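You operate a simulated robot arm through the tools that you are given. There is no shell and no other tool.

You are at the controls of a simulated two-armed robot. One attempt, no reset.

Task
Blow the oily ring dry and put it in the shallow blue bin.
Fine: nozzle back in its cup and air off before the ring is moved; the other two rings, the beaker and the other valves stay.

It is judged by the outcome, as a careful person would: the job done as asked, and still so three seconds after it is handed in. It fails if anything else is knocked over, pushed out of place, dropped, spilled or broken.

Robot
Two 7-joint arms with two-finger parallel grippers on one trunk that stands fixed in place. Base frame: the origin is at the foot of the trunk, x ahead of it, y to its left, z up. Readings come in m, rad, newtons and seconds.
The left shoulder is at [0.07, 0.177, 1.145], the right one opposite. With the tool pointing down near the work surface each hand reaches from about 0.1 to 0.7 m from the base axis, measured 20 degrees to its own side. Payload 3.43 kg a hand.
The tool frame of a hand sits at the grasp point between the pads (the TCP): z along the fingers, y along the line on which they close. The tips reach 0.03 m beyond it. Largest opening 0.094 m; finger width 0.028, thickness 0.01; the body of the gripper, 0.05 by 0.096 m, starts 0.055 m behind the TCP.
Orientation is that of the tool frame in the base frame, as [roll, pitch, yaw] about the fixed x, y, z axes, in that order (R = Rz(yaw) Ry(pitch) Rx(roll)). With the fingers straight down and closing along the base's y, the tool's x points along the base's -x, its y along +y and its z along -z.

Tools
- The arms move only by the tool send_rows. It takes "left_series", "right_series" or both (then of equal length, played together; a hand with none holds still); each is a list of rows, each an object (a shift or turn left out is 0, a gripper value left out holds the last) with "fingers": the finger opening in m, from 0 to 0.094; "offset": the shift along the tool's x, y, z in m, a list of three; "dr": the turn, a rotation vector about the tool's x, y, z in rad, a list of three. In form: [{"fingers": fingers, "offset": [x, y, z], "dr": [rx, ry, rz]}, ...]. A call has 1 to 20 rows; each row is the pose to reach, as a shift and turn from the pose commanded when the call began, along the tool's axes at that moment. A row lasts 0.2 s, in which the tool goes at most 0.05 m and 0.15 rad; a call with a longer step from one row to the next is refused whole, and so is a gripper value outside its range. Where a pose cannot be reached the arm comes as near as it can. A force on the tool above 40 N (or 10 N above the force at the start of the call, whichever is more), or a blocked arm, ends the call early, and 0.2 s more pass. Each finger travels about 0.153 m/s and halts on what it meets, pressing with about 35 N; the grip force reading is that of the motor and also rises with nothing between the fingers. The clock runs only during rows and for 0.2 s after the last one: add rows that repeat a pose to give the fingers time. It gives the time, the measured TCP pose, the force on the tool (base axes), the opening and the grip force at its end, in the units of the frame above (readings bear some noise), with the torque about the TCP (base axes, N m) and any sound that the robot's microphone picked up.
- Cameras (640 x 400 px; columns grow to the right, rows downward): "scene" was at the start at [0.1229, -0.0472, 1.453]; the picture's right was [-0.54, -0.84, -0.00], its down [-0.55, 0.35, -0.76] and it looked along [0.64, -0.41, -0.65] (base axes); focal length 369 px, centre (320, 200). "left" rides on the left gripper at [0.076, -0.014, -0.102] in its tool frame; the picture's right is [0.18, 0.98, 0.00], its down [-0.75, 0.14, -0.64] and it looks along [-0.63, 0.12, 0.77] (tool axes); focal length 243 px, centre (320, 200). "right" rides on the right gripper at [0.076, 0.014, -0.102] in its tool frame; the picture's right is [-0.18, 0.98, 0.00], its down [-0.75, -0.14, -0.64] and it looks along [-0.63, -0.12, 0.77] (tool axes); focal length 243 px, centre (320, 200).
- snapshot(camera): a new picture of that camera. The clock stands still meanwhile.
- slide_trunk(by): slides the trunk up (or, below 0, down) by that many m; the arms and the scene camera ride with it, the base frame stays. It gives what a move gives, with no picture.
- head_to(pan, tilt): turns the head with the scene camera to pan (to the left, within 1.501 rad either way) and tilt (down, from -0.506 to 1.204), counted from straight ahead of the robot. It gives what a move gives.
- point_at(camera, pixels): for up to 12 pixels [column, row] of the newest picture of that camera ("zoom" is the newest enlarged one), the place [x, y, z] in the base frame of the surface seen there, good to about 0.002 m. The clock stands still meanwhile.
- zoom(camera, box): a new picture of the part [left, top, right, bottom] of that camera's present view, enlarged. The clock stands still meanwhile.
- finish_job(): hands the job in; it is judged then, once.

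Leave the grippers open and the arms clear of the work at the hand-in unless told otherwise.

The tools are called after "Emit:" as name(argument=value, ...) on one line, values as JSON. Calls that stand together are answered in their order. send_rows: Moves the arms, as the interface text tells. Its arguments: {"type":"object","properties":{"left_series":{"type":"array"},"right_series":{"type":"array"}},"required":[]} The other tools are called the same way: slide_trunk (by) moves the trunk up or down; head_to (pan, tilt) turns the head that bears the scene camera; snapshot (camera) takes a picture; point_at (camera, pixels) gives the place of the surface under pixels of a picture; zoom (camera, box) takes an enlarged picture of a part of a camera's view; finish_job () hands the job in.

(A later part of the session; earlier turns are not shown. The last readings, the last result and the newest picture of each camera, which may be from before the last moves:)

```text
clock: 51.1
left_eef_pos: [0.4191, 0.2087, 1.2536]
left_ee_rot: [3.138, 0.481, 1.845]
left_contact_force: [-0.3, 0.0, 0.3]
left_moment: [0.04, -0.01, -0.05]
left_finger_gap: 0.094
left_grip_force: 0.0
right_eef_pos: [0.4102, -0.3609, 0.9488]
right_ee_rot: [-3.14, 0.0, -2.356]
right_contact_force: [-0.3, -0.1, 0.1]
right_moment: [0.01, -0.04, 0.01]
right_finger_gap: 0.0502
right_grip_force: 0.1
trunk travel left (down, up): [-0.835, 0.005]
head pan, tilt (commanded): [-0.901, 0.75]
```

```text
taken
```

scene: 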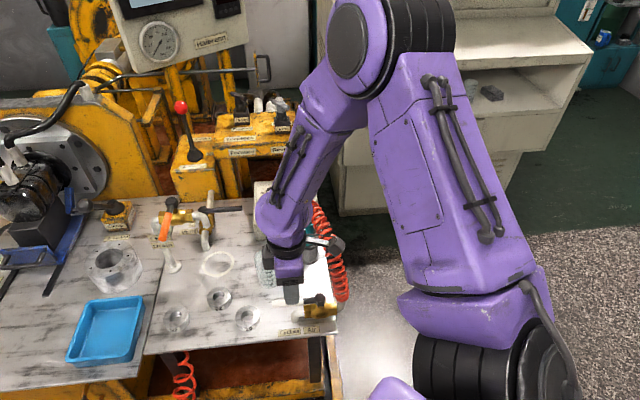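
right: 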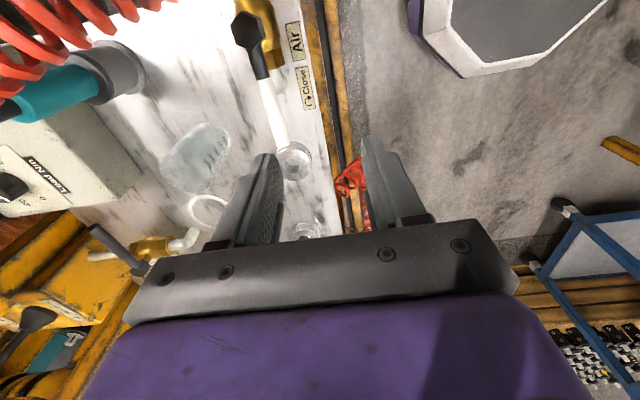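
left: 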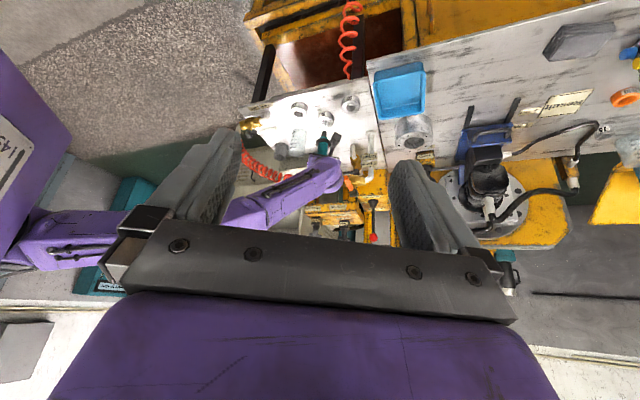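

I'm over the near side of the handle. I'll check where the handle lies: hub (252,30), grip (268,85), end (282,140).

Emit:
point_at(camera="right", pixels=[[250, 30], [258, 60], [268, 90], [275, 115], [281, 138], [270, 20], [265, 85], [278, 90]])

```text
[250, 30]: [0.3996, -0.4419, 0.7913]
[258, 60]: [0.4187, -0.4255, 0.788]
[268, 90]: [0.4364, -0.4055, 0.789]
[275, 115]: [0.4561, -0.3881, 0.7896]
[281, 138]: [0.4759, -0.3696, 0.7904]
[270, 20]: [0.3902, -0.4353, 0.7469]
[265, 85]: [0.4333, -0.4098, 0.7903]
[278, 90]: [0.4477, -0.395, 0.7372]
```

The handle lies at 44°, 7 mm away from my finger's outer face. I'll descend to z≈0.798 beside it.

Emit:
send_rows(right_series=[{"fingers": 0.05, "offset": [0, 0, 0.04]}, {"offset": [0, 0, 0.08]}, {"offset": [0, 0, 0.115]}, {"offset": [0, 0, 0.14]}, {"offset": [0, 0, 0.151]}, {"offset": [0, 0, 0.151]}])

Emit:
snapshot(camera="right")

```text
clock: 52.5
left_eef_pos: [0.4201, 0.2106, 1.2538]
left_ee_rot: [3.138, 0.481, 1.843]
left_contact_force: [0.7, -0.1, -0.4]
left_moment: [-0.02, -0.02, 0.02]
left_finger_gap: 0.0942
left_grip_force: 0.0
right_eef_pos: [0.4093, -0.361, 0.7991]
right_ee_rot: [3.141, -0.001, -2.357]
right_contact_force: [-0.3, 0.0, 0.3]
right_moment: [-0.01, -0.02, 0.0]
right_finger_gap: 0.0501
right_grip_force: 0.1
trunk travel left (down, up): [-0.835, 0.005]
head pan, tilt (commanded): [-0.901, 0.75]
```

```text
taken
```

right: 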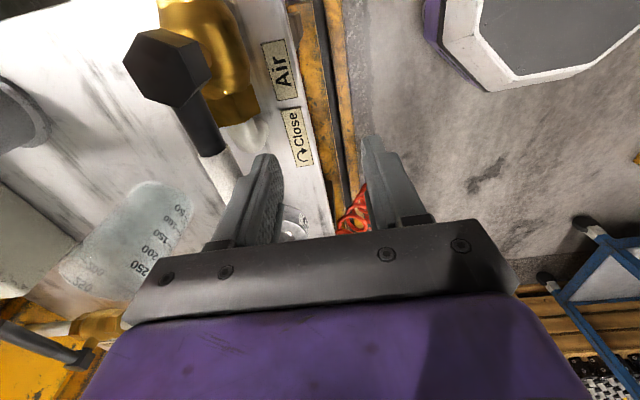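

The finger stands right beside the handle. I'll swing clockwise around the hub to push it closed, in two parts.

Emit:
send_rows(right_series=[{"fingers": 0.05, "offset": [-0.0066, -0.0089, 0], "dr": [0, 0, 0.14]}, {"offset": [-0.0119, -0.0187, 0], "dr": [0, 0, 0.28]}, {"offset": [-0.0158, -0.0291, 0], "dr": [0, 0, 0.42]}, {"offset": [-0.0182, -0.0399, 0], "dr": [0, 0, 0.56]}, {"offset": [-0.019, -0.051, 0], "dr": [0, 0, 0.7]}, {"offset": [-0.0183, -0.062, 0], "dr": [0, 0, 0.84]}, {"offset": [-0.0161, -0.0729, 0], "dr": [0, 0, 0.98]}, {"offset": [-0.0123, -0.0833, 0], "dr": [0, 0, 1.12]}, {"offset": [-0.0072, -0.0932, 0], "dr": [0, 0, 1.26]}, {"offset": [-0.0007, -0.1022, 0], "dr": [0, 0, 1.4]}, {"offset": [-0.0007, -0.1022, 0], "dr": [0, 0, 1.4]}])

Emit:
snapshot(camera="right")

Emit:
zoom(camera="scene", box=[230, 190, 370, 350])

```text
clock: 54.9
left_eef_pos: [0.421, 0.2105, 1.254]
left_ee_rot: [3.141, 0.483, 1.845]
left_contact_force: [-0.6, -0.2, 0.1]
left_moment: [0.01, -0.03, 0.0]
left_finger_gap: 0.094
left_grip_force: 0.2
right_eef_pos: [0.4822, -0.4334, 0.7985]
right_ee_rot: [-3.14, -0.001, 2.523]
right_contact_force: [2.2, 1.0, 0.1]
right_moment: [0.0, -0.02, 0.09]
right_finger_gap: 0.0487
right_grip_force: 0.0
trunk travel left (down, up): [-0.835, 0.005]
head pan, tilt (commanded): [-0.901, 0.75]
```

```text
taken
```

right: 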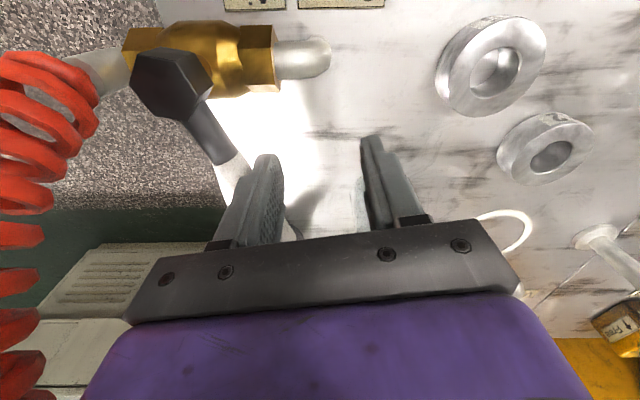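

```text
2.50 times, centred on (300, 270) of scene
```

zoom: 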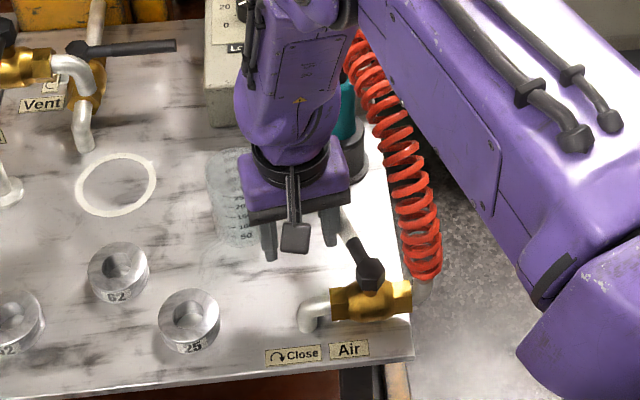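

The handle has followed to about -28°, and closed is -45°. I'll continue the swing to the stop, gently at the end.

Emit:
send_rows(right_series=[{"fingers": 0.05, "offset": [-0.0066, -0.0089, 0], "dr": [0, 0, 0.14]}, {"offset": [-0.0119, -0.0187, 0], "dr": [0, 0, 0.28]}, {"offset": [-0.0134, -0.0223, 0], "dr": [0, 0, 0.33]}, {"offset": [-0.0134, -0.0223, 0], "dr": [0, 0, 0.33]}])

Emit:
snapshot(camera="right")

```text
clock: 55.9
left_eef_pos: [0.4209, 0.2101, 1.2544]
left_ee_rot: [-3.141, 0.48, 1.844]
left_contact_force: [0.6, 0.3, 0.4]
left_moment: [0.0, 0.04, 0.01]
left_finger_gap: 0.094
left_grip_force: 0.0
right_eef_pos: [0.4814, -0.4596, 0.798]
right_ee_rot: [-3.141, 0.0, 2.194]
right_contact_force: [3.7, -0.3, -0.6]
right_moment: [0.03, -0.06, 0.12]
right_finger_gap: 0.0485
right_grip_force: 0.0
trunk travel left (down, up): [-0.835, 0.005]
head pan, tilt (commanded): [-0.901, 0.75]
```

```text
taken
```

right: 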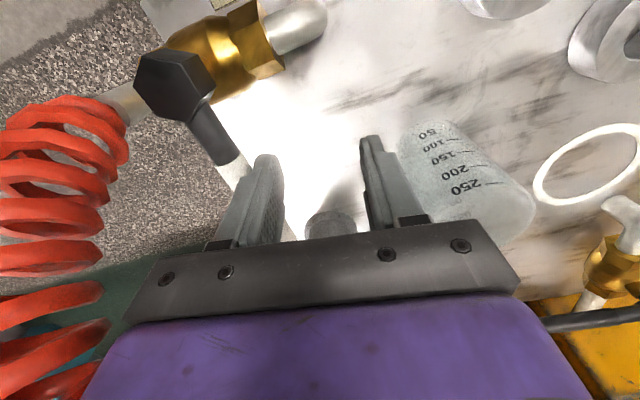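

I'll measure how far the handle has come.

Emit:
point_at(camera="right", pixels=[[172, 80], [210, 135], [222, 160], [232, 180], [289, 235], [290, 225], [200, 110]])

```text
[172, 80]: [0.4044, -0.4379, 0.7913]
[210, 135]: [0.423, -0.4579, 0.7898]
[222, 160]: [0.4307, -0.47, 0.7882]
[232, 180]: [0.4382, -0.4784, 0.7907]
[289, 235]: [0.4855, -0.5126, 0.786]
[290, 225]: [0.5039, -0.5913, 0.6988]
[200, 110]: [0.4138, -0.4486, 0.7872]
```

The handle is near -45° but the force is still only about 4 N, so I'll push slightly further to feel the stop.

Emit:
send_rows(right_series=[{"fingers": 0.05, "offset": [-0.0025, -0.0031, 0], "dr": [0, 0, 0.05]}, {"offset": [-0.0048, -0.0063, 0], "dr": [0, 0, 0.1]}, {"offset": [-0.0048, -0.0063, 0], "dr": [0, 0, 0.1]}])

Emit:
snapshot(camera="right")

```text
clock: 56.7
left_eef_pos: [0.4226, 0.2113, 1.253]
left_ee_rot: [-3.14, 0.482, 1.843]
left_contact_force: [-0.4, -0.1, 0.3]
left_moment: [0.01, 0.01, -0.01]
left_finger_gap: 0.0939
left_grip_force: 0.0
right_eef_pos: [0.4802, -0.4635, 0.7989]
right_ee_rot: [-3.141, 0.0, 2.095]
right_contact_force: [8.7, 13.6, -2.4]
right_moment: [0.3, -0.18, -0.04]
right_finger_gap: 0.0415
right_grip_force: 0.1
trunk travel left (down, up): [-0.835, 0.005]
head pan, tilt (commanded): [-0.901, 0.75]
```

```text
taken
```

right: 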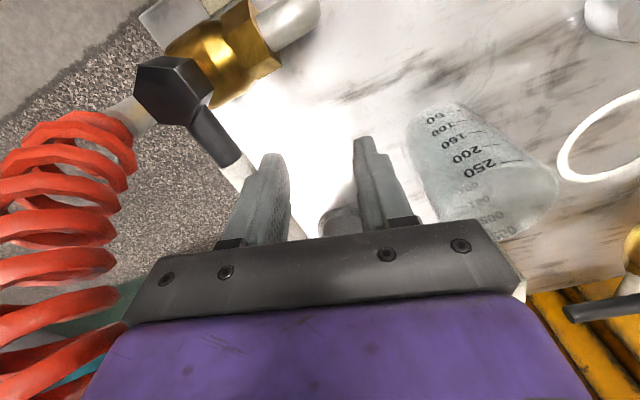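

The force rose to 16 N and the finger was pushed in a little, so the handle is against the closed stop. I'll confirm its angle.

Emit:
point_at(camera="right", pixels=[[172, 85], [210, 130], [228, 155], [240, 172], [295, 228], [195, 115]])

Emit:
zoom(camera="scene", box=[230, 190, 370, 350])

```text
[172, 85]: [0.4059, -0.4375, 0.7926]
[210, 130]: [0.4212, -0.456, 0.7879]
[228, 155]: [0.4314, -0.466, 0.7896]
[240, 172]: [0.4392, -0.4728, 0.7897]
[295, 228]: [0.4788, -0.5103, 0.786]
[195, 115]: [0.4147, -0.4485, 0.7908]
```

```text
2.50 times, centred on (300, 270) of scene
```

zoom: 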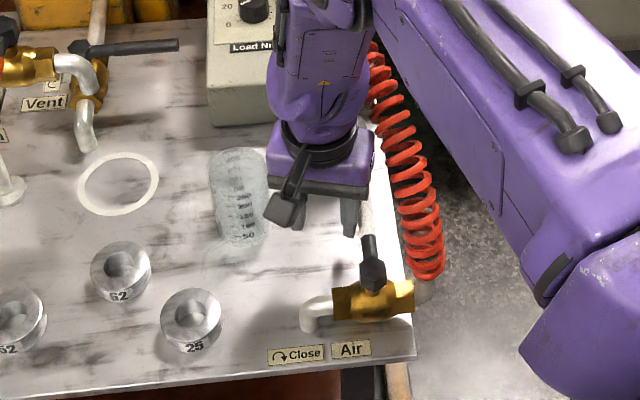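

The handle is at -45°, square to the pipe: the air is closed. I'll back the finger away from the handle and rise straight up.

Emit:
send_rows(right_series=[{"fingers": 0.05, "offset": [0.0025, 0.008, 0], "dr": [0, 0, -0.05]}, {"offset": [0.004, 0.018, 0], "dr": [0, 0, -0.1]}, {"offset": [0.004, 0.018, -0.03], "dr": [0, 0, -0.1]}, {"offset": [0.004, 0.018, -0.07], "dr": [0, 0, -0.1]}, {"offset": [0.004, 0.018, -0.11], "dr": [0, 0, -0.1]}, {"offset": [0.004, 0.018, -0.15], "dr": [0, 0, -0.1]}, {"offset": [0.004, 0.018, -0.19], "dr": [0, 0, -0.1]}, {"offset": [0.004, 0.018, -0.23], "dr": [0, 0, -0.1]}, {"offset": [0.004, 0.018, -0.23], "dr": [0, 0, -0.1]}])

Emit:
snapshot(camera="right")

Emit:
snapshot(camera="scene")

Emit:
snapshot(camera="left")

```text
clock: 58.7
left_eef_pos: [0.4202, 0.2096, 1.2546]
left_ee_rot: [-3.141, 0.481, 1.843]
left_contact_force: [0.3, 0.1, -0.2]
left_moment: [0.04, -0.02, 0.03]
left_finger_gap: 0.0941
left_grip_force: 0.0
right_eef_pos: [0.4935, -0.4545, 1.031]
right_ee_rot: [-3.141, 0.0, 2.194]
right_contact_force: [-0.9, 0.3, 0.1]
right_moment: [-0.01, 0.02, -0.01]
right_finger_gap: 0.0498
right_grip_force: 0.1
trunk travel left (down, up): [-0.835, 0.005]
head pan, tilt (commanded): [-0.901, 0.75]
```

```text
taken
```

right: 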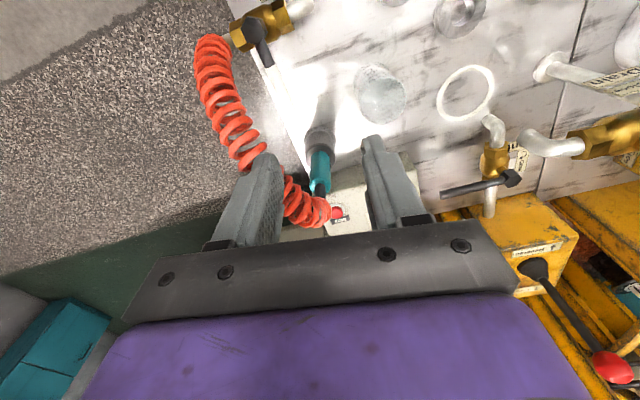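

```text
taken
```

scene: 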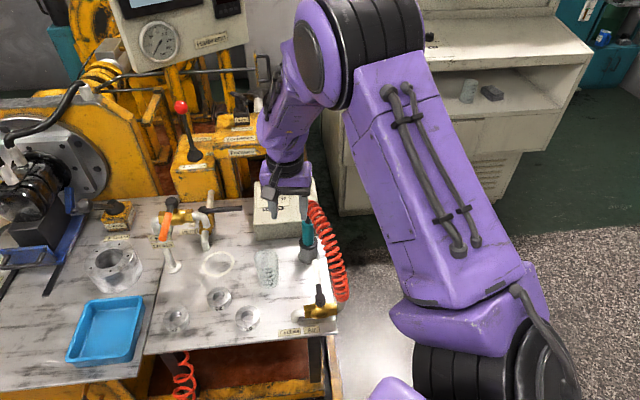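

```text
taken
```

left: 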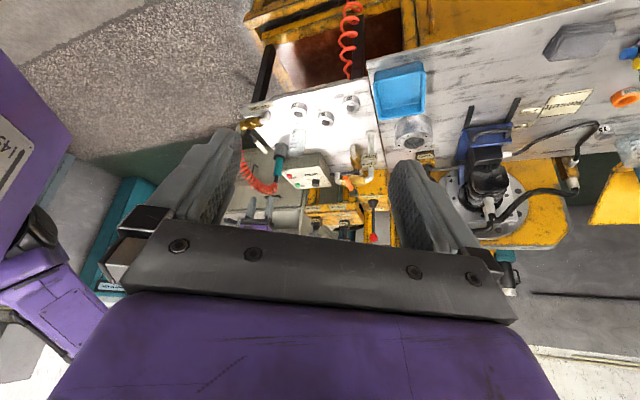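

The valve is closed, the nozzle is in its cup, and the hand is clear. I'll enlarge the scene to check ring 62, the valve and everything else before picking up the ring.

Emit:
zoom(camera="scene", box=[140, 230, 360, 370])

Emit:
zoom(camera="scene", box=[200, 275, 270, 340])

```text
2.86 times, centred on (250, 300) of scene
```

zoom: 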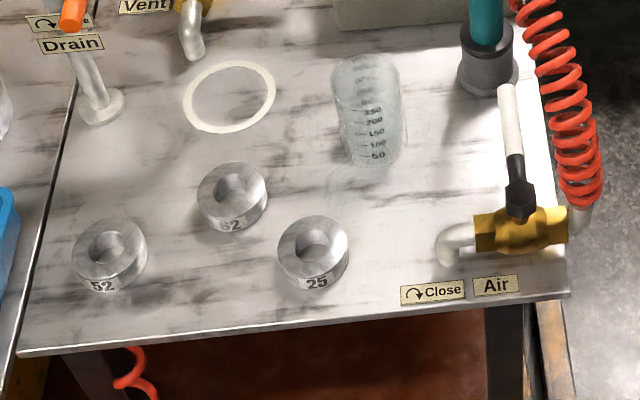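

```text
6.15 times, centred on (235, 308) of scene
```

zoom: 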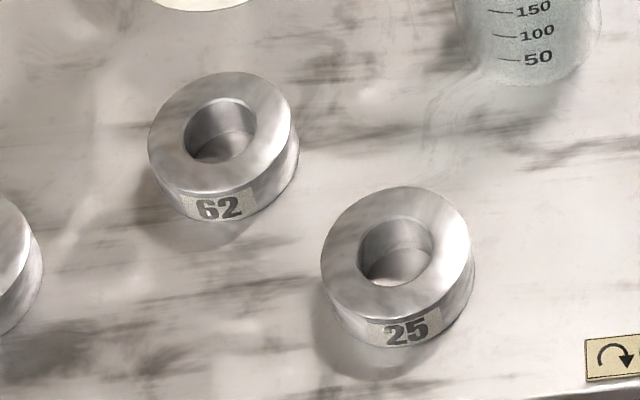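

Ring 62 is clean and dry. I'll measure its top rim and height, and its neighbours, from this enlargement.

Emit:
point_at(camera="zoom", pixels=[[153, 138], [287, 132], [222, 76], [212, 190], [192, 138], [254, 135], [325, 250], [467, 248], [396, 190], [390, 315], [20, 240], [240, 225]])

Emit:
zoom(camera="scene", box=[50, 270, 200, 380])

```text
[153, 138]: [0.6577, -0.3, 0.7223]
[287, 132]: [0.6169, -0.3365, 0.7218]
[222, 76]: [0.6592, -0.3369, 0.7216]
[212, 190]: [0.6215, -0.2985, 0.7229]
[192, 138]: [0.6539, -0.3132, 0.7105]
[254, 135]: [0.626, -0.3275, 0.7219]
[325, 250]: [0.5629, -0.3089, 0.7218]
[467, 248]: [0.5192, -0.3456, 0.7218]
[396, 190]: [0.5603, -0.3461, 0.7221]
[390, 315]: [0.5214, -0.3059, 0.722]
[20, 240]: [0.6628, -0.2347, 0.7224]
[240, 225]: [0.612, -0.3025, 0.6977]
```

```text
3.64 times, centred on (125, 325) of scene
```

zoom: 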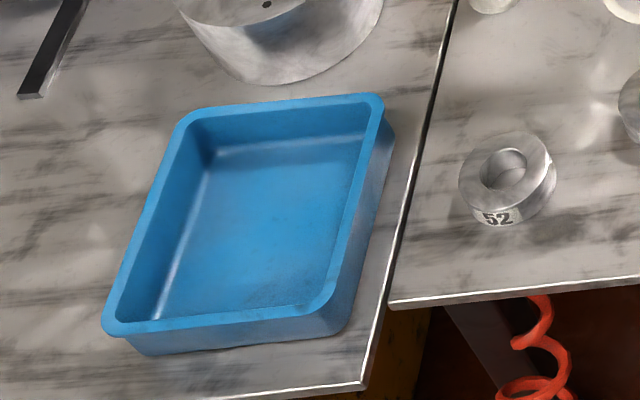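

Ring 62 is centred at about (0.639,-0.318), about 0.058 across, top z 0.722. Now I'll measure the bin's rim and floor.

Emit:
point_at(camera="zoom", pixels=[[110, 322], [325, 305], [378, 100], [185, 112], [230, 320], [360, 190], [280, 102], [148, 220], [190, 300], [310, 280], [345, 150], [250, 220]])

```text
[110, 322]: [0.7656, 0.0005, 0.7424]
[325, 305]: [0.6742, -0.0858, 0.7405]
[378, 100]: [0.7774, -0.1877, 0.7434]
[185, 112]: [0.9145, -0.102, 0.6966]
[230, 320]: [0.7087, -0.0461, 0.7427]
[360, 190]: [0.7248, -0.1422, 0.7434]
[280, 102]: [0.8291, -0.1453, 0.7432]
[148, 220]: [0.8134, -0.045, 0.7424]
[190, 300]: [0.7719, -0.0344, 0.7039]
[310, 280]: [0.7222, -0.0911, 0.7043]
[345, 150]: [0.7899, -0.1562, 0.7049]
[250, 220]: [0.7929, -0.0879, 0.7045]
```

The bin's rim is at z 0.743 and its floor at 0.704, centred about (0.77,-0.094) and turned 45°. That's far for the right arm, so I'll test the reach empty-handed first. I'm turning the hand to yaw≈-2.43 and moving to (0.56,-0.30,1.05).

Emit:
send_rows(right_series=[{"fingers": 0.05, "offset": [0.0072, 0.012, -0.0017], "dr": [0, 0, -0.138]}, {"offset": [0.0144, 0.024, -0.0033], "dr": [0, 0, -0.277]}, {"offset": [0.0217, 0.0361, -0.005], "dr": [0, 0, -0.415]}, {"offset": [0.0289, 0.0481, -0.0067], "dr": [0, 0, -0.553]}, {"offset": [0.0361, 0.0601, -0.0083], "dr": [0, 0, -0.691]}, {"offset": [0.0433, 0.0721, -0.01], "dr": [0, 0, -0.83]}, {"offset": [0.0505, 0.0841, -0.0117], "dr": [0, 0, -0.968]}, {"offset": [0.0577, 0.0961, -0.0133], "dr": [0, 0, -1.106]}, {"offset": [0.065, 0.1082, -0.015], "dr": [0, 0, -1.244]}, {"offset": [0.0722, 0.1202, -0.0167], "dr": [0, 0, -1.383]}, {"offset": [0.0794, 0.1322, -0.0183], "dr": [0, 0, -1.521]}, {"offset": [0.0866, 0.1442, -0.02], "dr": [0, 0, -1.659]}, {"offset": [0.0866, 0.1442, -0.02], "dr": [0, 0, -1.659]}])

Emit:
snapshot(camera="scene")

```text
clock: 61.5
left_eef_pos: [0.4201, 0.2088, 1.2544]
left_ee_rot: [3.141, 0.481, 1.843]
left_contact_force: [0.4, -0.2, 0.1]
left_moment: [0.0, 0.03, -0.04]
left_finger_gap: 0.094
left_grip_force: 0.1
right_eef_pos: [0.5578, -0.2982, 1.0489]
right_ee_rot: [3.141, 0.0, -2.428]
right_contact_force: [0.8, 0.3, -0.5]
right_moment: [0.01, 0.05, 0.0]
right_finger_gap: 0.05
right_grip_force: 0.0
trunk travel left (down, up): [-0.835, 0.005]
head pan, tilt (commanded): [-0.901, 0.75]
```

```text
taken
```

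scene: 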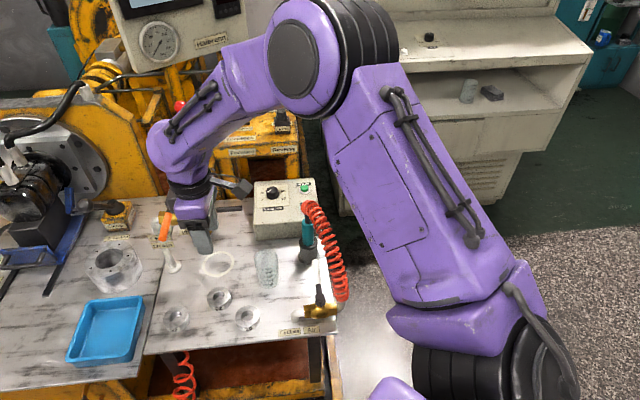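

The arm is in a comfortable posture. I'll lower the trunk by 0.2 m (the hand goes to z≈0.85, still well above the rings) to improve forward reach.

Emit:
slide_trunk(by=-0.2)

Emit:
snapshot(camera="scene")

Emit:
snapshot(camera="left")

```text
clock: 63.7
left_eef_pos: [0.4191, 0.2099, 1.0546]
left_ee_rot: [3.14, 0.482, 1.844]
left_contact_force: [0.6, -0.6, -0.6]
left_moment: [0.01, 0.01, -0.02]
left_finger_gap: 0.0939
left_grip_force: 0.0
right_eef_pos: [0.5584, -0.2984, 0.8498]
right_ee_rot: [-3.142, 0.0, -2.43]
right_contact_force: [0.2, -0.7, -0.5]
right_moment: [0.01, 0.0, 0.04]
right_finger_gap: 0.0501
right_grip_force: 0.1
trunk travel left (down, up): [-0.635, 0.205]
head pan, tilt (commanded): [-0.901, 0.75]
```

```text
taken
```

scene: 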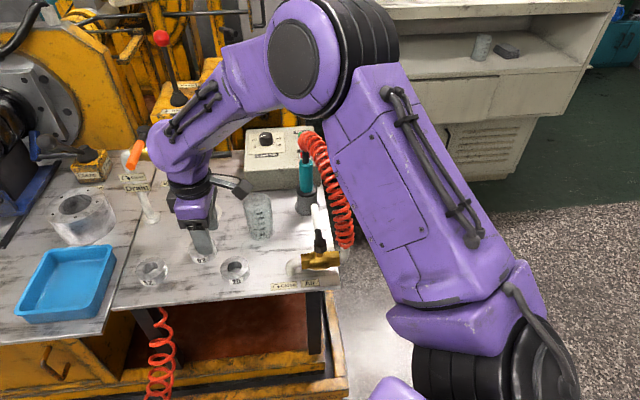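

```text
taken
```

left: 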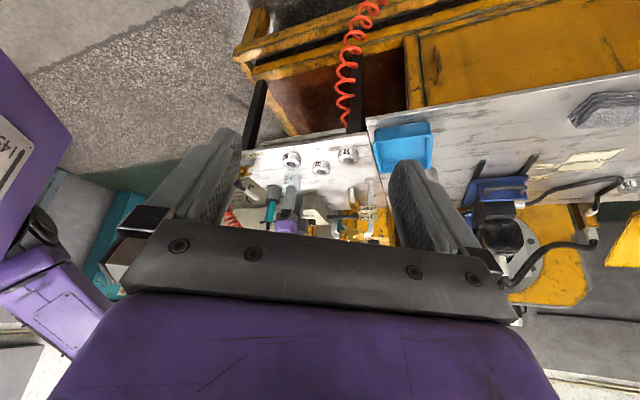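

I'll check where the Drain pipe and other tall things stand near the path to the bin.

Emit:
zoom(camera="scene", box=[0, 120, 260, 330])

Emit:
point_at(camera="scene", pixels=[[150, 217], [144, 195], [135, 155], [130, 165], [160, 175], [85, 205], [85, 225], [66, 280], [25, 315], [100, 310], [115, 255], [50, 252]])

```text
1.90 times, centred on (130, 225) of scene
```

zoom: 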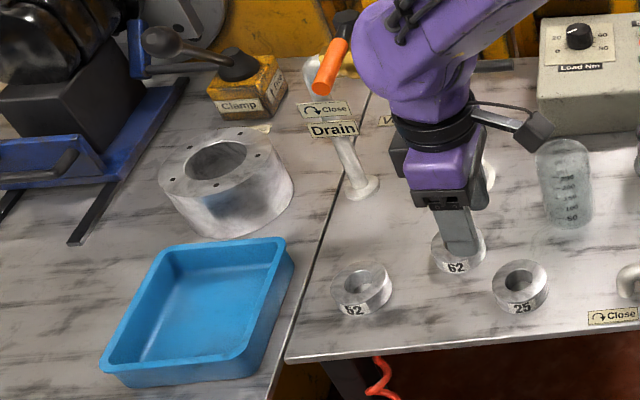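

```text
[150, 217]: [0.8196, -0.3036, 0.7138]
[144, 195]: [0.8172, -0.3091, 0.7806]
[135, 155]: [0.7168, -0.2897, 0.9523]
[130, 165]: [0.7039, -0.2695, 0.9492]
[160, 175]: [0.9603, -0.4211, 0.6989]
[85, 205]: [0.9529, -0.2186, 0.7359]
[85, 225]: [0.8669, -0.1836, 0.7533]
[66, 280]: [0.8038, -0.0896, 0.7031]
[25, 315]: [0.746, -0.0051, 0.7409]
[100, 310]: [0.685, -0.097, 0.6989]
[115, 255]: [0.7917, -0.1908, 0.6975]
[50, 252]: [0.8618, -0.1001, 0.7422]
```

The Drain valve's orange handle reaches out toward the robot at about (0.704,-0.27,0.95), which my hand must not touch. I'll measure it in more detail.

Emit:
point_at(camera="zoom", pixels=[[322, 90], [318, 80], [330, 70], [338, 48], [344, 22], [312, 65], [318, 88], [335, 92], [345, 130], [352, 170], [372, 75], [300, 105]])

Emit:
zoom(camera="left", box=[250, 110, 410, 250])

```text
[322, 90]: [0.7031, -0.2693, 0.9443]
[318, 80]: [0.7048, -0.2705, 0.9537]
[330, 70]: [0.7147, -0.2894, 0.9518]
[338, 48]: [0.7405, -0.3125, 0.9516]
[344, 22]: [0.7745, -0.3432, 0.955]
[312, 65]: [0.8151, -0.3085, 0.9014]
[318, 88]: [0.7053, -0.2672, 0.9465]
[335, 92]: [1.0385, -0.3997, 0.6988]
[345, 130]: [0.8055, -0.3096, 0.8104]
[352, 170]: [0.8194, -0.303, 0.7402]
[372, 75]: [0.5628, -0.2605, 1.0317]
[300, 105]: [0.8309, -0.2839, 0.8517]
```

```text
2.86 times, centred on (330, 180) of left
```

zoom: 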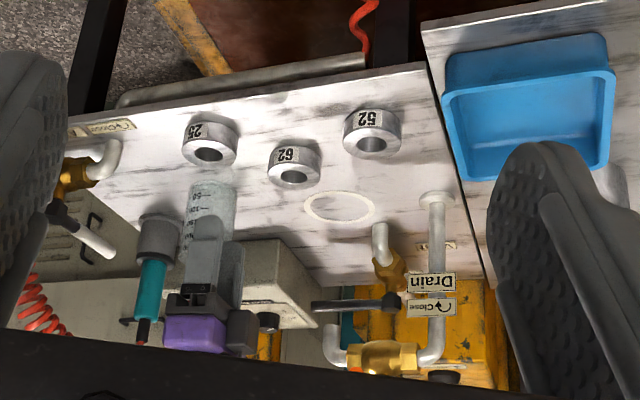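

The Drain handle runs from about (0.78,-0.35) to a tip at (0.703,-0.268), at z≈0.95. To keep well clear I'll use the natural yaw, lean the wrist back toward the robot, and pass on the robot's side. First, I'll turn the hand to natural yaw and move to (0.58,-0.22,0.88).

Emit:
send_rows(right_series=[{"fingers": 0.08, "offset": [-0.011, 0.0077, -0.005], "dr": [0, 0, 0.119]}, {"offset": [-0.022, 0.0153, -0.01], "dr": [0, 0, 0.238]}, {"offset": [-0.033, 0.023, -0.015], "dr": [0, 0, 0.357]}, {"offset": [-0.044, 0.0307, -0.02], "dr": [0, 0, 0.475]}, {"offset": [-0.055, 0.0383, -0.025], "dr": [0, 0, 0.594]}, {"offset": [-0.0661, 0.046, -0.03], "dr": [0, 0, 0.713]}, {"offset": [-0.0661, 0.046, -0.03], "dr": [0, 0, 0.713]}])

Emit:
snapshot(camera="left")

```text
clock: 65.3
left_eef_pos: [0.4202, 0.2096, 1.0545]
left_ee_rot: [3.139, 0.479, 1.842]
left_contact_force: [-0.9, -0.4, -0.2]
left_moment: [0.01, 0.01, -0.03]
left_finger_gap: 0.094
left_grip_force: 0.0
right_eef_pos: [0.577, -0.2202, 0.8804]
right_ee_rot: [-3.14, -0.001, 3.14]
right_contact_force: [-0.7, -0.1, -0.3]
right_moment: [-0.03, 0.01, 0.02]
right_finger_gap: 0.0801
right_grip_force: 0.1
trunk travel left (down, up): [-0.635, 0.205]
head pan, tilt (commanded): [-0.901, 0.75]
```

```text
taken
```

left: 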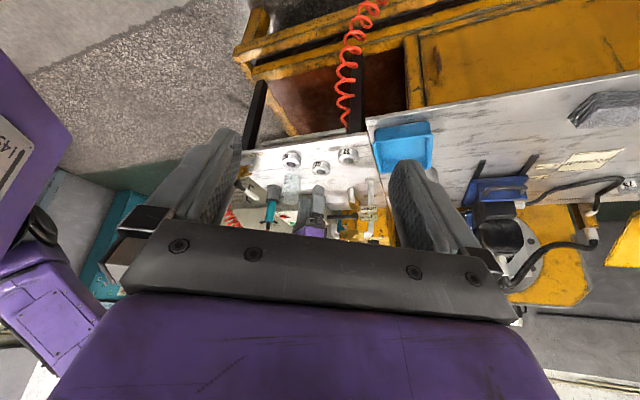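

Now the empty-handed reach test toward the bin: lean the fingers forward by 0.4 rad, go by (0.65,-0.13,0.90), then over the bin at (0.745,-0.09,0.86).

Emit:
send_rows(right_series=[{"fingers": 0.08, "offset": [-0.0243, 0.03, -0.0067], "dr": [0, -0.133, 0]}, {"offset": [-0.0487, 0.06, -0.0133], "dr": [0, -0.267, 0]}, {"offset": [-0.073, 0.09, -0.02], "dr": [0, -0.4, 0]}, {"offset": [-0.1047, 0.1033, -0.0067], "dr": [0, -0.4, 0]}, {"offset": [-0.1363, 0.1167, 0.0067], "dr": [0, -0.4, 0]}, {"offset": [-0.168, 0.13, 0.02], "dr": [0, -0.4, 0]}, {"offset": [-0.168, 0.13, 0.02], "dr": [0, -0.4, 0]}])

Emit:
snapshot(camera="right")

Emit:
snapshot(camera="scene")

```text
clock: 66.9
left_eef_pos: [0.419, 0.2099, 1.0546]
left_ee_rot: [3.141, 0.481, 1.84]
left_contact_force: [0.1, 0.5, -0.2]
left_moment: [0.01, 0.05, 0.02]
left_finger_gap: 0.0943
left_grip_force: 0.1
right_eef_pos: [0.7444, -0.0907, 0.8586]
right_ee_rot: [3.141, 0.4, 3.14]
right_contact_force: [0.3, -0.5, -0.9]
right_moment: [-0.01, 0.01, -0.02]
right_finger_gap: 0.0802
right_grip_force: 0.0
trunk travel left (down, up): [-0.635, 0.205]
head pan, tilt (commanded): [-0.901, 0.75]
```

```text
taken
```

right: 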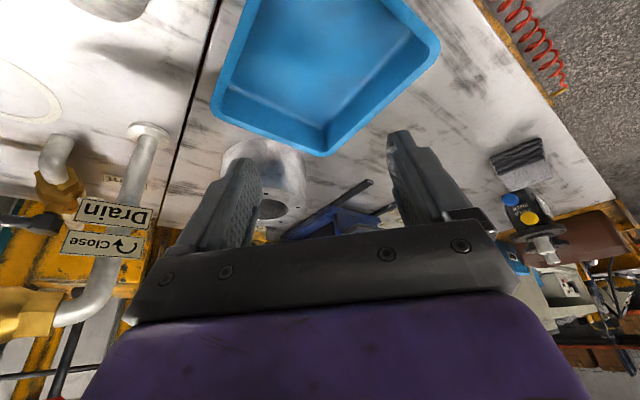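

```text
taken
```

scene: 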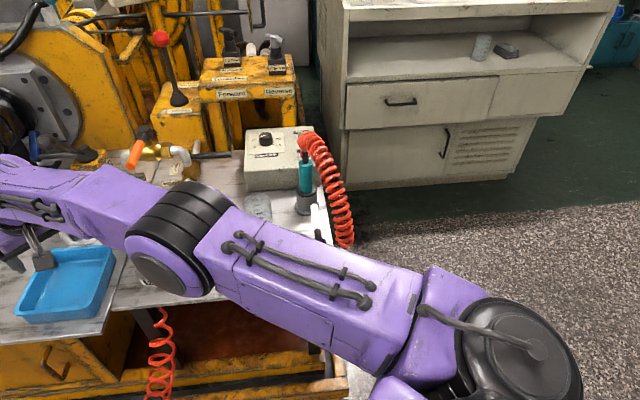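

That pose was reached easily. I'll check how high the elbow and forearm are over the bench and the Drain handle in this posture.

Emit:
point_at(camera="scene", pixels=[[180, 240], [155, 270], [210, 220], [110, 200], [60, 180], [120, 235], [30, 200], [290, 280], [200, 285], [75, 215]])

```text
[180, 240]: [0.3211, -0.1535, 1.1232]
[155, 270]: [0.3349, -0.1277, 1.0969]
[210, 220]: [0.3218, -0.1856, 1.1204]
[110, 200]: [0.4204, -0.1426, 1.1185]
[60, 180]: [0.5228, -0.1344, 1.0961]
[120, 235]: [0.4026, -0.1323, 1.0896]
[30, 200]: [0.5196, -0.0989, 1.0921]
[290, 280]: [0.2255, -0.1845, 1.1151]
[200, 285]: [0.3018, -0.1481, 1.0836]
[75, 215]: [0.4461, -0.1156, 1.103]
```

The elbow and forearm are at z≥1.05 and clear. The bin is reachable, so I'll go back by the same way and hover above ring 62 at (0.63,-0.318,0.90), keeping the lean.

Emit:
send_rows(right_series=[{"fingers": 0.08, "offset": [0.0236, -0.0131, -0.0249]}, {"offset": [0.0472, -0.0262, -0.0499]}, {"offset": [0.0708, -0.0393, -0.0748]}, {"offset": [0.0908, -0.0693, -0.0832]}, {"offset": [0.1107, -0.0993, -0.0917]}, {"offset": [0.1307, -0.1293, -0.1001]}, {"offset": [0.117, -0.162, -0.0943]}, {"offset": [0.1034, -0.1946, -0.0886]}, {"offset": [0.0897, -0.2273, -0.0828]}, {"offset": [0.0897, -0.2273, -0.0828]}])

Emit:
snapshot(camera="right")

Emit:
zoom(camera="left", box=[230, 120, 400, 250])

Emit:
zoom(camera="scene", box=[60, 120, 320, 330])

```text
clock: 69.1
left_eef_pos: [0.421, 0.21, 1.0544]
left_ee_rot: [3.141, 0.481, 1.843]
left_contact_force: [-0.3, 0.1, -0.6]
left_moment: [-0.01, -0.03, -0.01]
left_finger_gap: 0.094
left_grip_force: 0.1
right_eef_pos: [0.63, -0.3179, 0.9009]
right_ee_rot: [3.141, 0.4, -3.141]
right_contact_force: [-0.2, 0.0, 0.3]
right_moment: [0.0, 0.01, -0.02]
right_finger_gap: 0.08
right_grip_force: 0.0
trunk travel left (down, up): [-0.635, 0.205]
head pan, tilt (commanded): [-0.901, 0.75]
```

```text
taken
```

right: 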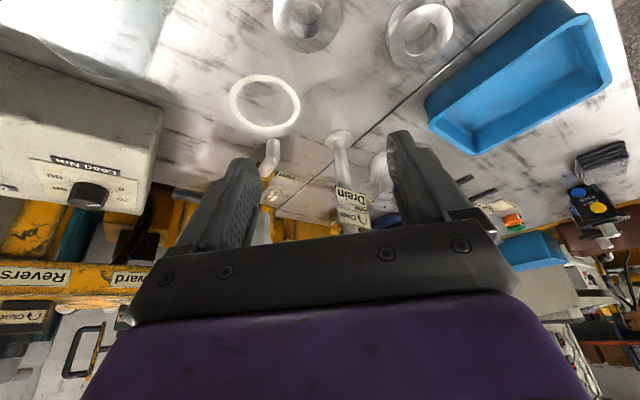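

```text
3.08 times, centred on (315, 185) of left
```

zoom: 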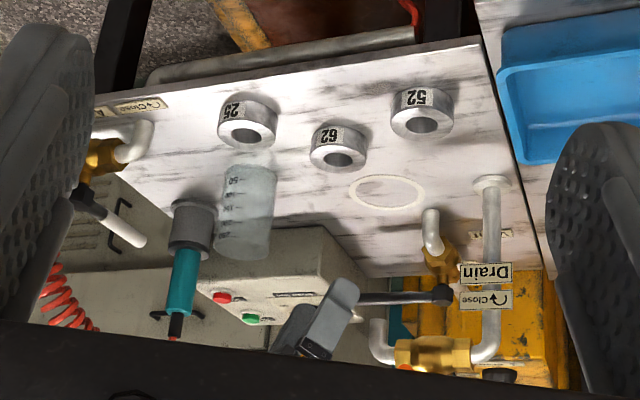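

```text
1.90 times, centred on (190, 225) of scene
```

zoom: 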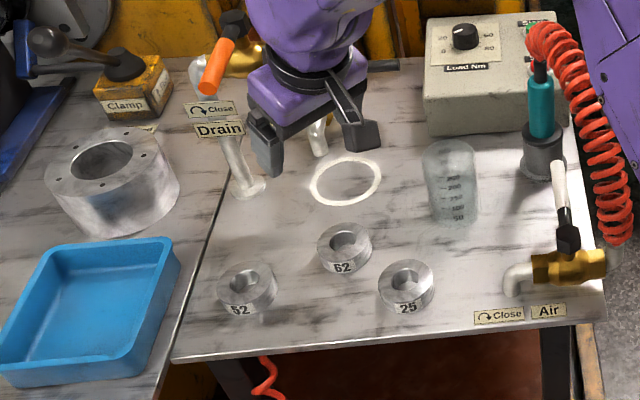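

The hand hovers over ring 62, clear of the Drain handle. I'll go straight down to TCP z≈0.765 first and check alignment.

Emit:
send_rows(right_series=[{"fingers": 0.08, "offset": [0.0136, 0, 0.0322]}, {"offset": [0.0272, 0, 0.0645]}, {"offset": [0.0408, 0, 0.0967]}, {"offset": [0.0529, 0, 0.1253]}, {"offset": [0.0529, 0, 0.1253]}])

Emit:
snapshot(camera="right")

Emit:
zoom(camera="scene", box=[130, 180, 290, 310])

Emit:
zoom(camera="left", box=[280, 130, 380, 210])

```text
clock: 70.3
left_eef_pos: [0.4199, 0.2108, 1.0547]
left_ee_rot: [3.138, 0.482, 1.841]
left_contact_force: [0.4, -0.1, -0.5]
left_moment: [0.0, 0.01, -0.01]
left_finger_gap: 0.094
left_grip_force: 0.0
right_eef_pos: [0.6305, -0.318, 0.7637]
right_ee_rot: [3.141, 0.4, -3.141]
right_contact_force: [0.1, -0.7, -0.5]
right_moment: [0.01, 0.02, -0.03]
right_finger_gap: 0.0799
right_grip_force: 0.1
trunk travel left (down, up): [-0.635, 0.205]
head pan, tilt (commanded): [-0.901, 0.75]
```

```text
taken
```

right: 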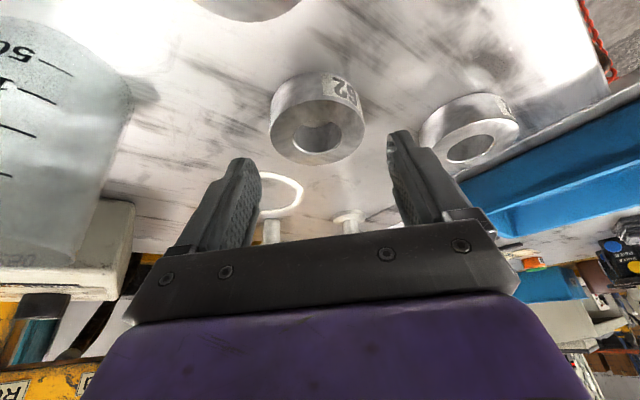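

```text
3.08 times, centred on (210, 245) of scene
```

zoom: 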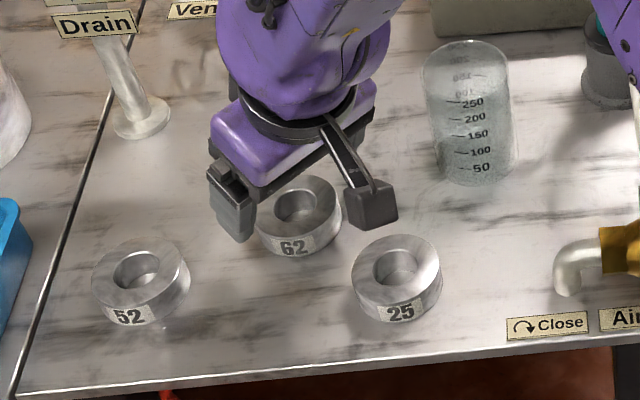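

```text
5.00 times, centred on (330, 170) of left
```

zoom: 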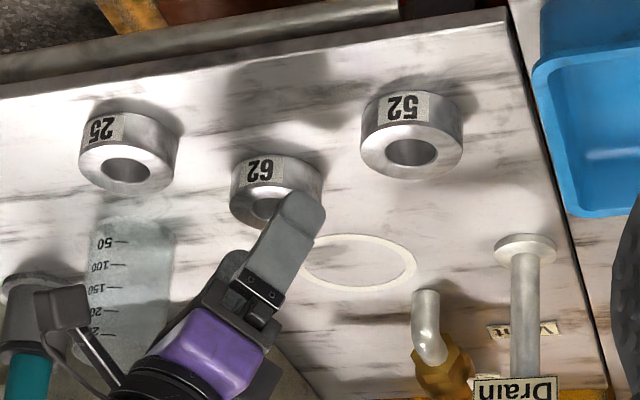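

The ring is centred between the fingers in the wrist view (around (318,118)). I'll verify its centre from this view before the final descent.

Emit:
point_at(camera="right", pixels=[[278, 130], [361, 125], [318, 163], [318, 100], [335, 152], [290, 155], [285, 90]])

```text
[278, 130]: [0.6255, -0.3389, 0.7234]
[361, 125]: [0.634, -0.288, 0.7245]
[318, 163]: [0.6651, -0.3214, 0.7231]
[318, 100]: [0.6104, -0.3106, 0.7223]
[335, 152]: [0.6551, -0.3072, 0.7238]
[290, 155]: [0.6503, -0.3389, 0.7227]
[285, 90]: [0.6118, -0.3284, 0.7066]
```

The centre is (0.638,-0.317), as expected. I'll make the final descent to TCP z≈0.733, fingertips about 2 mm above the bench.

Emit:
send_rows(right_series=[{"fingers": 0.08, "offset": [0.0055, 0.0005, 0.0115]}, {"offset": [0.0105, 0.001, 0.0217]}, {"offset": [0.0133, 0.001, 0.0275]}, {"offset": [0.0133, 0.001, 0.0275]}])

Emit:
snapshot(camera="right")

Emit:
zoom(camera="scene", box=[150, 200, 260, 300])

```text
clock: 71.3
left_eef_pos: [0.4199, 0.2102, 1.0544]
left_ee_rot: [3.139, 0.479, 1.843]
left_contact_force: [-0.1, -0.5, -0.3]
left_moment: [0.01, -0.01, 0.04]
left_finger_gap: 0.094
left_grip_force: 0.1
right_eef_pos: [0.6298, -0.3167, 0.7332]
right_ee_rot: [3.141, 0.399, 3.141]
right_contact_force: [0.7, 0.2, -0.5]
right_moment: [0.0, 0.0, 0.01]
right_finger_gap: 0.0801
right_grip_force: 0.1
trunk travel left (down, up): [-0.635, 0.205]
head pan, tilt (commanded): [-0.901, 0.75]
```

```text
taken
```

right: 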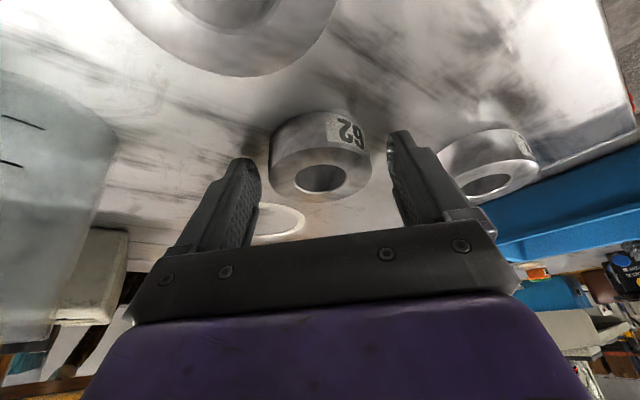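

```text
4.00 times, centred on (205, 250) of scene
```

zoom: 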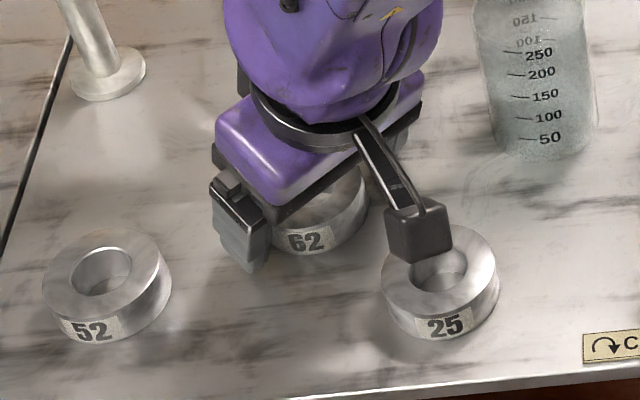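

No contact so far and the ring is between the fingers. I'll close on the ring.

Emit:
send_rows(right_series=[{"fingers": 0.068, "offset": [0, 0, 0]}, {"fingers": 0.06, "offset": [0, 0, 0]}, {"fingers": 0.045, "offset": [0, 0, 0]}, {"fingers": 0.04, "offset": [0, 0, 0]}, {"fingers": 0.04, "offset": [0, 0, 0]}])

Emit:
snapshot(camera="right")

```text
clock: 72.5
left_eef_pos: [0.4204, 0.2102, 1.0536]
left_ee_rot: [3.14, 0.481, 1.841]
left_contact_force: [-0.4, -0.2, -0.4]
left_moment: [0.04, -0.02, -0.02]
left_finger_gap: 0.0941
left_grip_force: 0.0
right_eef_pos: [0.6294, -0.3171, 0.7347]
right_ee_rot: [3.141, 0.4, -3.141]
right_contact_force: [0.0, 0.4, 0.1]
right_moment: [-0.08, -0.03, 0.03]
right_finger_gap: 0.0587
right_grip_force: 34.8
trunk travel left (down, up): [-0.635, 0.205]
head pan, tilt (commanded): [-0.901, 0.75]
```

```text
taken
```

right: 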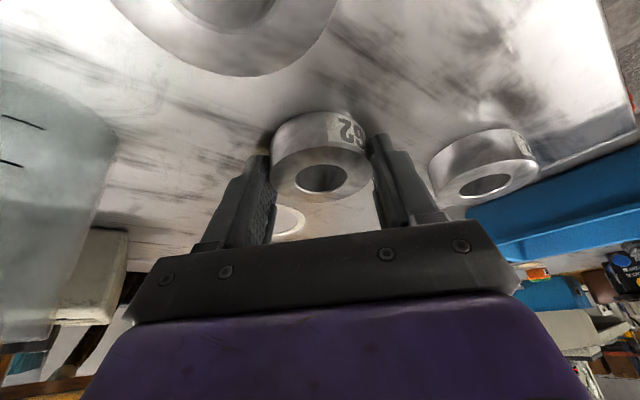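

It's gripped at 0.0587 m with 35 N. I'll lift 0.05 m and check that the ring hangs securely.

Emit:
send_rows(right_series=[{"fingers": 0.04, "offset": [-0.0039, 0, -0.0092]}, {"offset": [-0.0097, 0, -0.023]}, {"offset": [-0.0195, 0, -0.046]}, {"offset": [-0.0195, 0, -0.046]}])

Emit:
snapshot(camera="right")

Emit:
zoom(camera="scene", box=[130, 180, 270, 310])

```text
clock: 73.5
left_eef_pos: [0.4215, 0.209, 1.0551]
left_ee_rot: [-3.139, 0.482, 1.843]
left_contact_force: [-1.0, -0.1, -0.2]
left_moment: [0.01, 0.0, 0.04]
left_finger_gap: 0.0942
left_grip_force: 0.1
right_eef_pos: [0.63, -0.3165, 0.782]
right_ee_rot: [3.141, 0.396, 3.139]
right_contact_force: [-0.4, -0.8, -4.1]
right_moment: [0.01, 0.08, 0.01]
right_finger_gap: 0.0585
right_grip_force: 35.0
trunk travel left (down, up): [-0.635, 0.205]
head pan, tilt (commanded): [-0.901, 0.75]
```

```text
taken
```

right: 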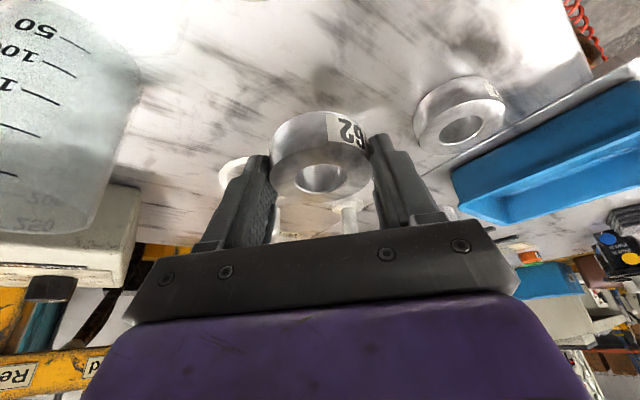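

```text
3.08 times, centred on (200, 245) of scene
```

zoom: 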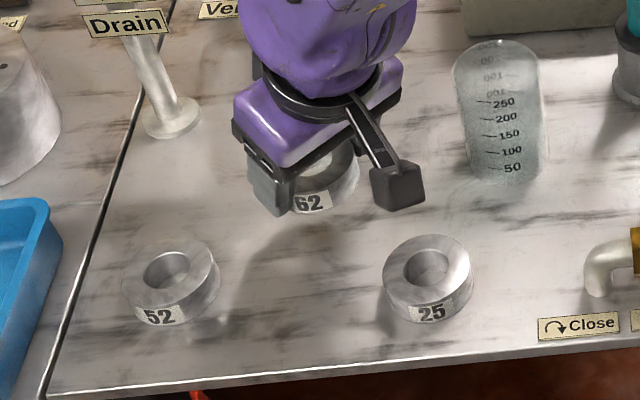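

The ring is held level and securely (about 4 N of weight). I'll carry it up, around the robot's side of the Drain handle, and over the bin at (0.757,-0.093,0.86).

Emit:
send_rows(right_series=[{"fingers": 0.04, "offset": [-0.015, 0, -0.036]}, {"offset": [-0.0303, 0, -0.0718]}, {"offset": [-0.0219, 0.0241, -0.0808]}, {"offset": [-0.0135, 0.0483, -0.0898]}, {"offset": [-0.0051, 0.0724, -0.0988]}, {"offset": [0.0033, 0.0965, -0.1078]}, {"offset": [-0.0117, 0.119, -0.1015]}, {"offset": [-0.0266, 0.1415, -0.0952]}, {"offset": [-0.0416, 0.164, -0.0888]}, {"offset": [-0.0565, 0.1865, -0.0825]}, {"offset": [-0.0792, 0.1958, -0.0675]}, {"offset": [-0.1019, 0.205, -0.0525]}, {"offset": [-0.1246, 0.2143, -0.0374]}, {"offset": [-0.1473, 0.2235, -0.0224]}, {"offset": [-0.1473, 0.2235, -0.0224]}])

Emit:
snapshot(camera="right")

Emit:
snapshot(camera="left")

Emit:
snapshot(camera="scene")

```text
clock: 76.7
left_eef_pos: [0.4198, 0.2106, 1.0545]
left_ee_rot: [3.138, 0.481, 1.841]
left_contact_force: [-1.0, 0.2, -0.6]
left_moment: [0.01, -0.05, 0.02]
left_finger_gap: 0.0938
left_grip_force: 0.1
right_eef_pos: [0.7521, -0.0974, 0.8624]
right_ee_rot: [-3.141, 0.398, -3.141]
right_contact_force: [-0.5, -0.7, -4.0]
right_moment: [-0.01, 0.04, 0.0]
right_finger_gap: 0.0588
right_grip_force: 35.5
right hand out of reach, approached as far as the arm can: row 14, 15
trunk travel left (down, up): [-0.635, 0.205]
head pan, tilt (commanded): [-0.901, 0.75]
```

```text
taken
```

right: 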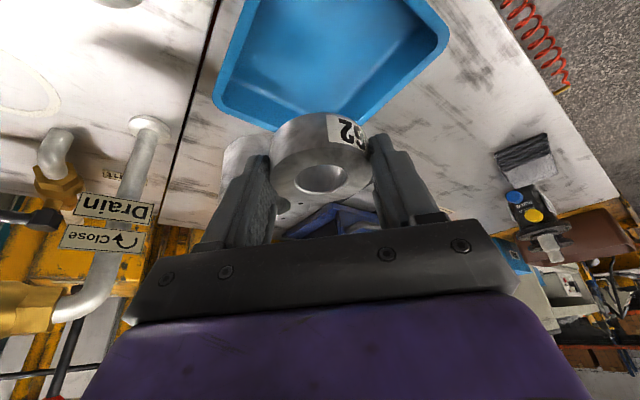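

```text
taken
```

left: 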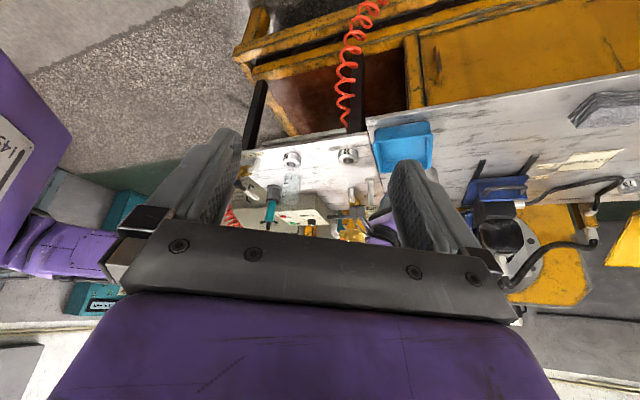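

```text
taken
```

scene: 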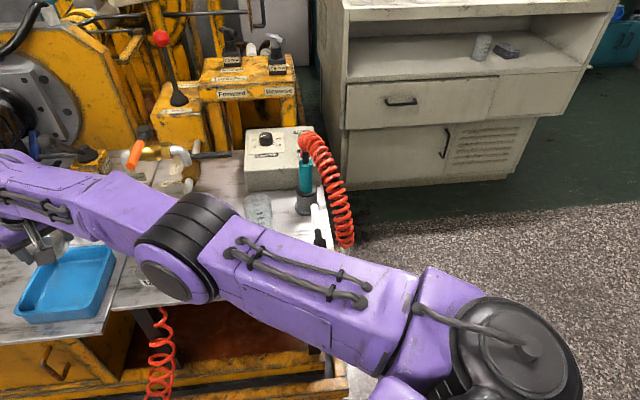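

The ring is over the bin, with the arm just at its reach limit in x. I'll pull back a few millimetres to a comfortably reachable place, then lower by sliding the trunk down, which keeps the arm's posture.

Emit:
send_rows(right_series=[{"fingers": 0.04, "offset": [0.0074, 0.002, -0.0031]}, {"offset": [0.0074, 0.002, -0.0031]}, {"offset": [0.0074, 0.002, -0.0031]}])

Emit:
snapshot(camera="right")

```text
clock: 77.5
left_eef_pos: [0.4216, 0.209, 1.0543]
left_ee_rot: [-3.141, 0.479, 1.843]
left_contact_force: [0.5, -0.1, -0.6]
left_moment: [0.01, -0.02, 0.0]
left_finger_gap: 0.0939
left_grip_force: 0.0
right_eef_pos: [0.7436, -0.0947, 0.8623]
right_ee_rot: [-3.141, 0.4, -3.14]
right_contact_force: [0.2, 0.3, -4.0]
right_moment: [-0.01, 0.0, 0.0]
right_finger_gap: 0.0587
right_grip_force: 34.6
trunk travel left (down, up): [-0.635, 0.205]
head pan, tilt (commanded): [-0.901, 0.75]
```

```text
taken
```

right: 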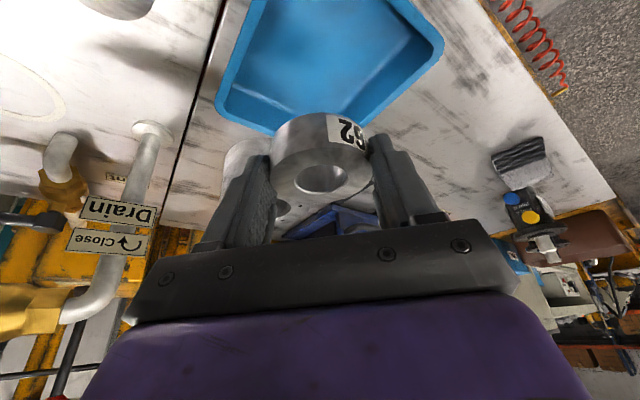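

Now at (0.7436,-0.0947). I'll move 6 mm further in and 3 mm left so that the ring and the fingers are well centred between the bin walls.

Emit:
send_rows(right_series=[{"fingers": 0.04, "offset": [-0.0028, 0.0015, 0.0012]}, {"offset": [-0.0055, 0.003, 0.0023]}, {"offset": [-0.0055, 0.003, 0.0023]}])

```text
clock: 78.3
left_eef_pos: [0.4218, 0.2096, 1.0541]
left_ee_rot: [3.14, 0.479, 1.843]
left_contact_force: [-0.2, 0.1, -0.2]
left_moment: [0.01, -0.01, -0.04]
left_finger_gap: 0.0938
left_grip_force: 0.0
right_eef_pos: [0.7493, -0.0926, 0.8608]
right_ee_rot: [-3.141, 0.399, -3.141]
right_contact_force: [-0.6, 0.5, -3.6]
right_moment: [0.02, 0.03, 0.0]
right_finger_gap: 0.0586
right_grip_force: 34.9
trunk travel left (down, up): [-0.635, 0.205]
head pan, tilt (commanded): [-0.901, 0.75]
```

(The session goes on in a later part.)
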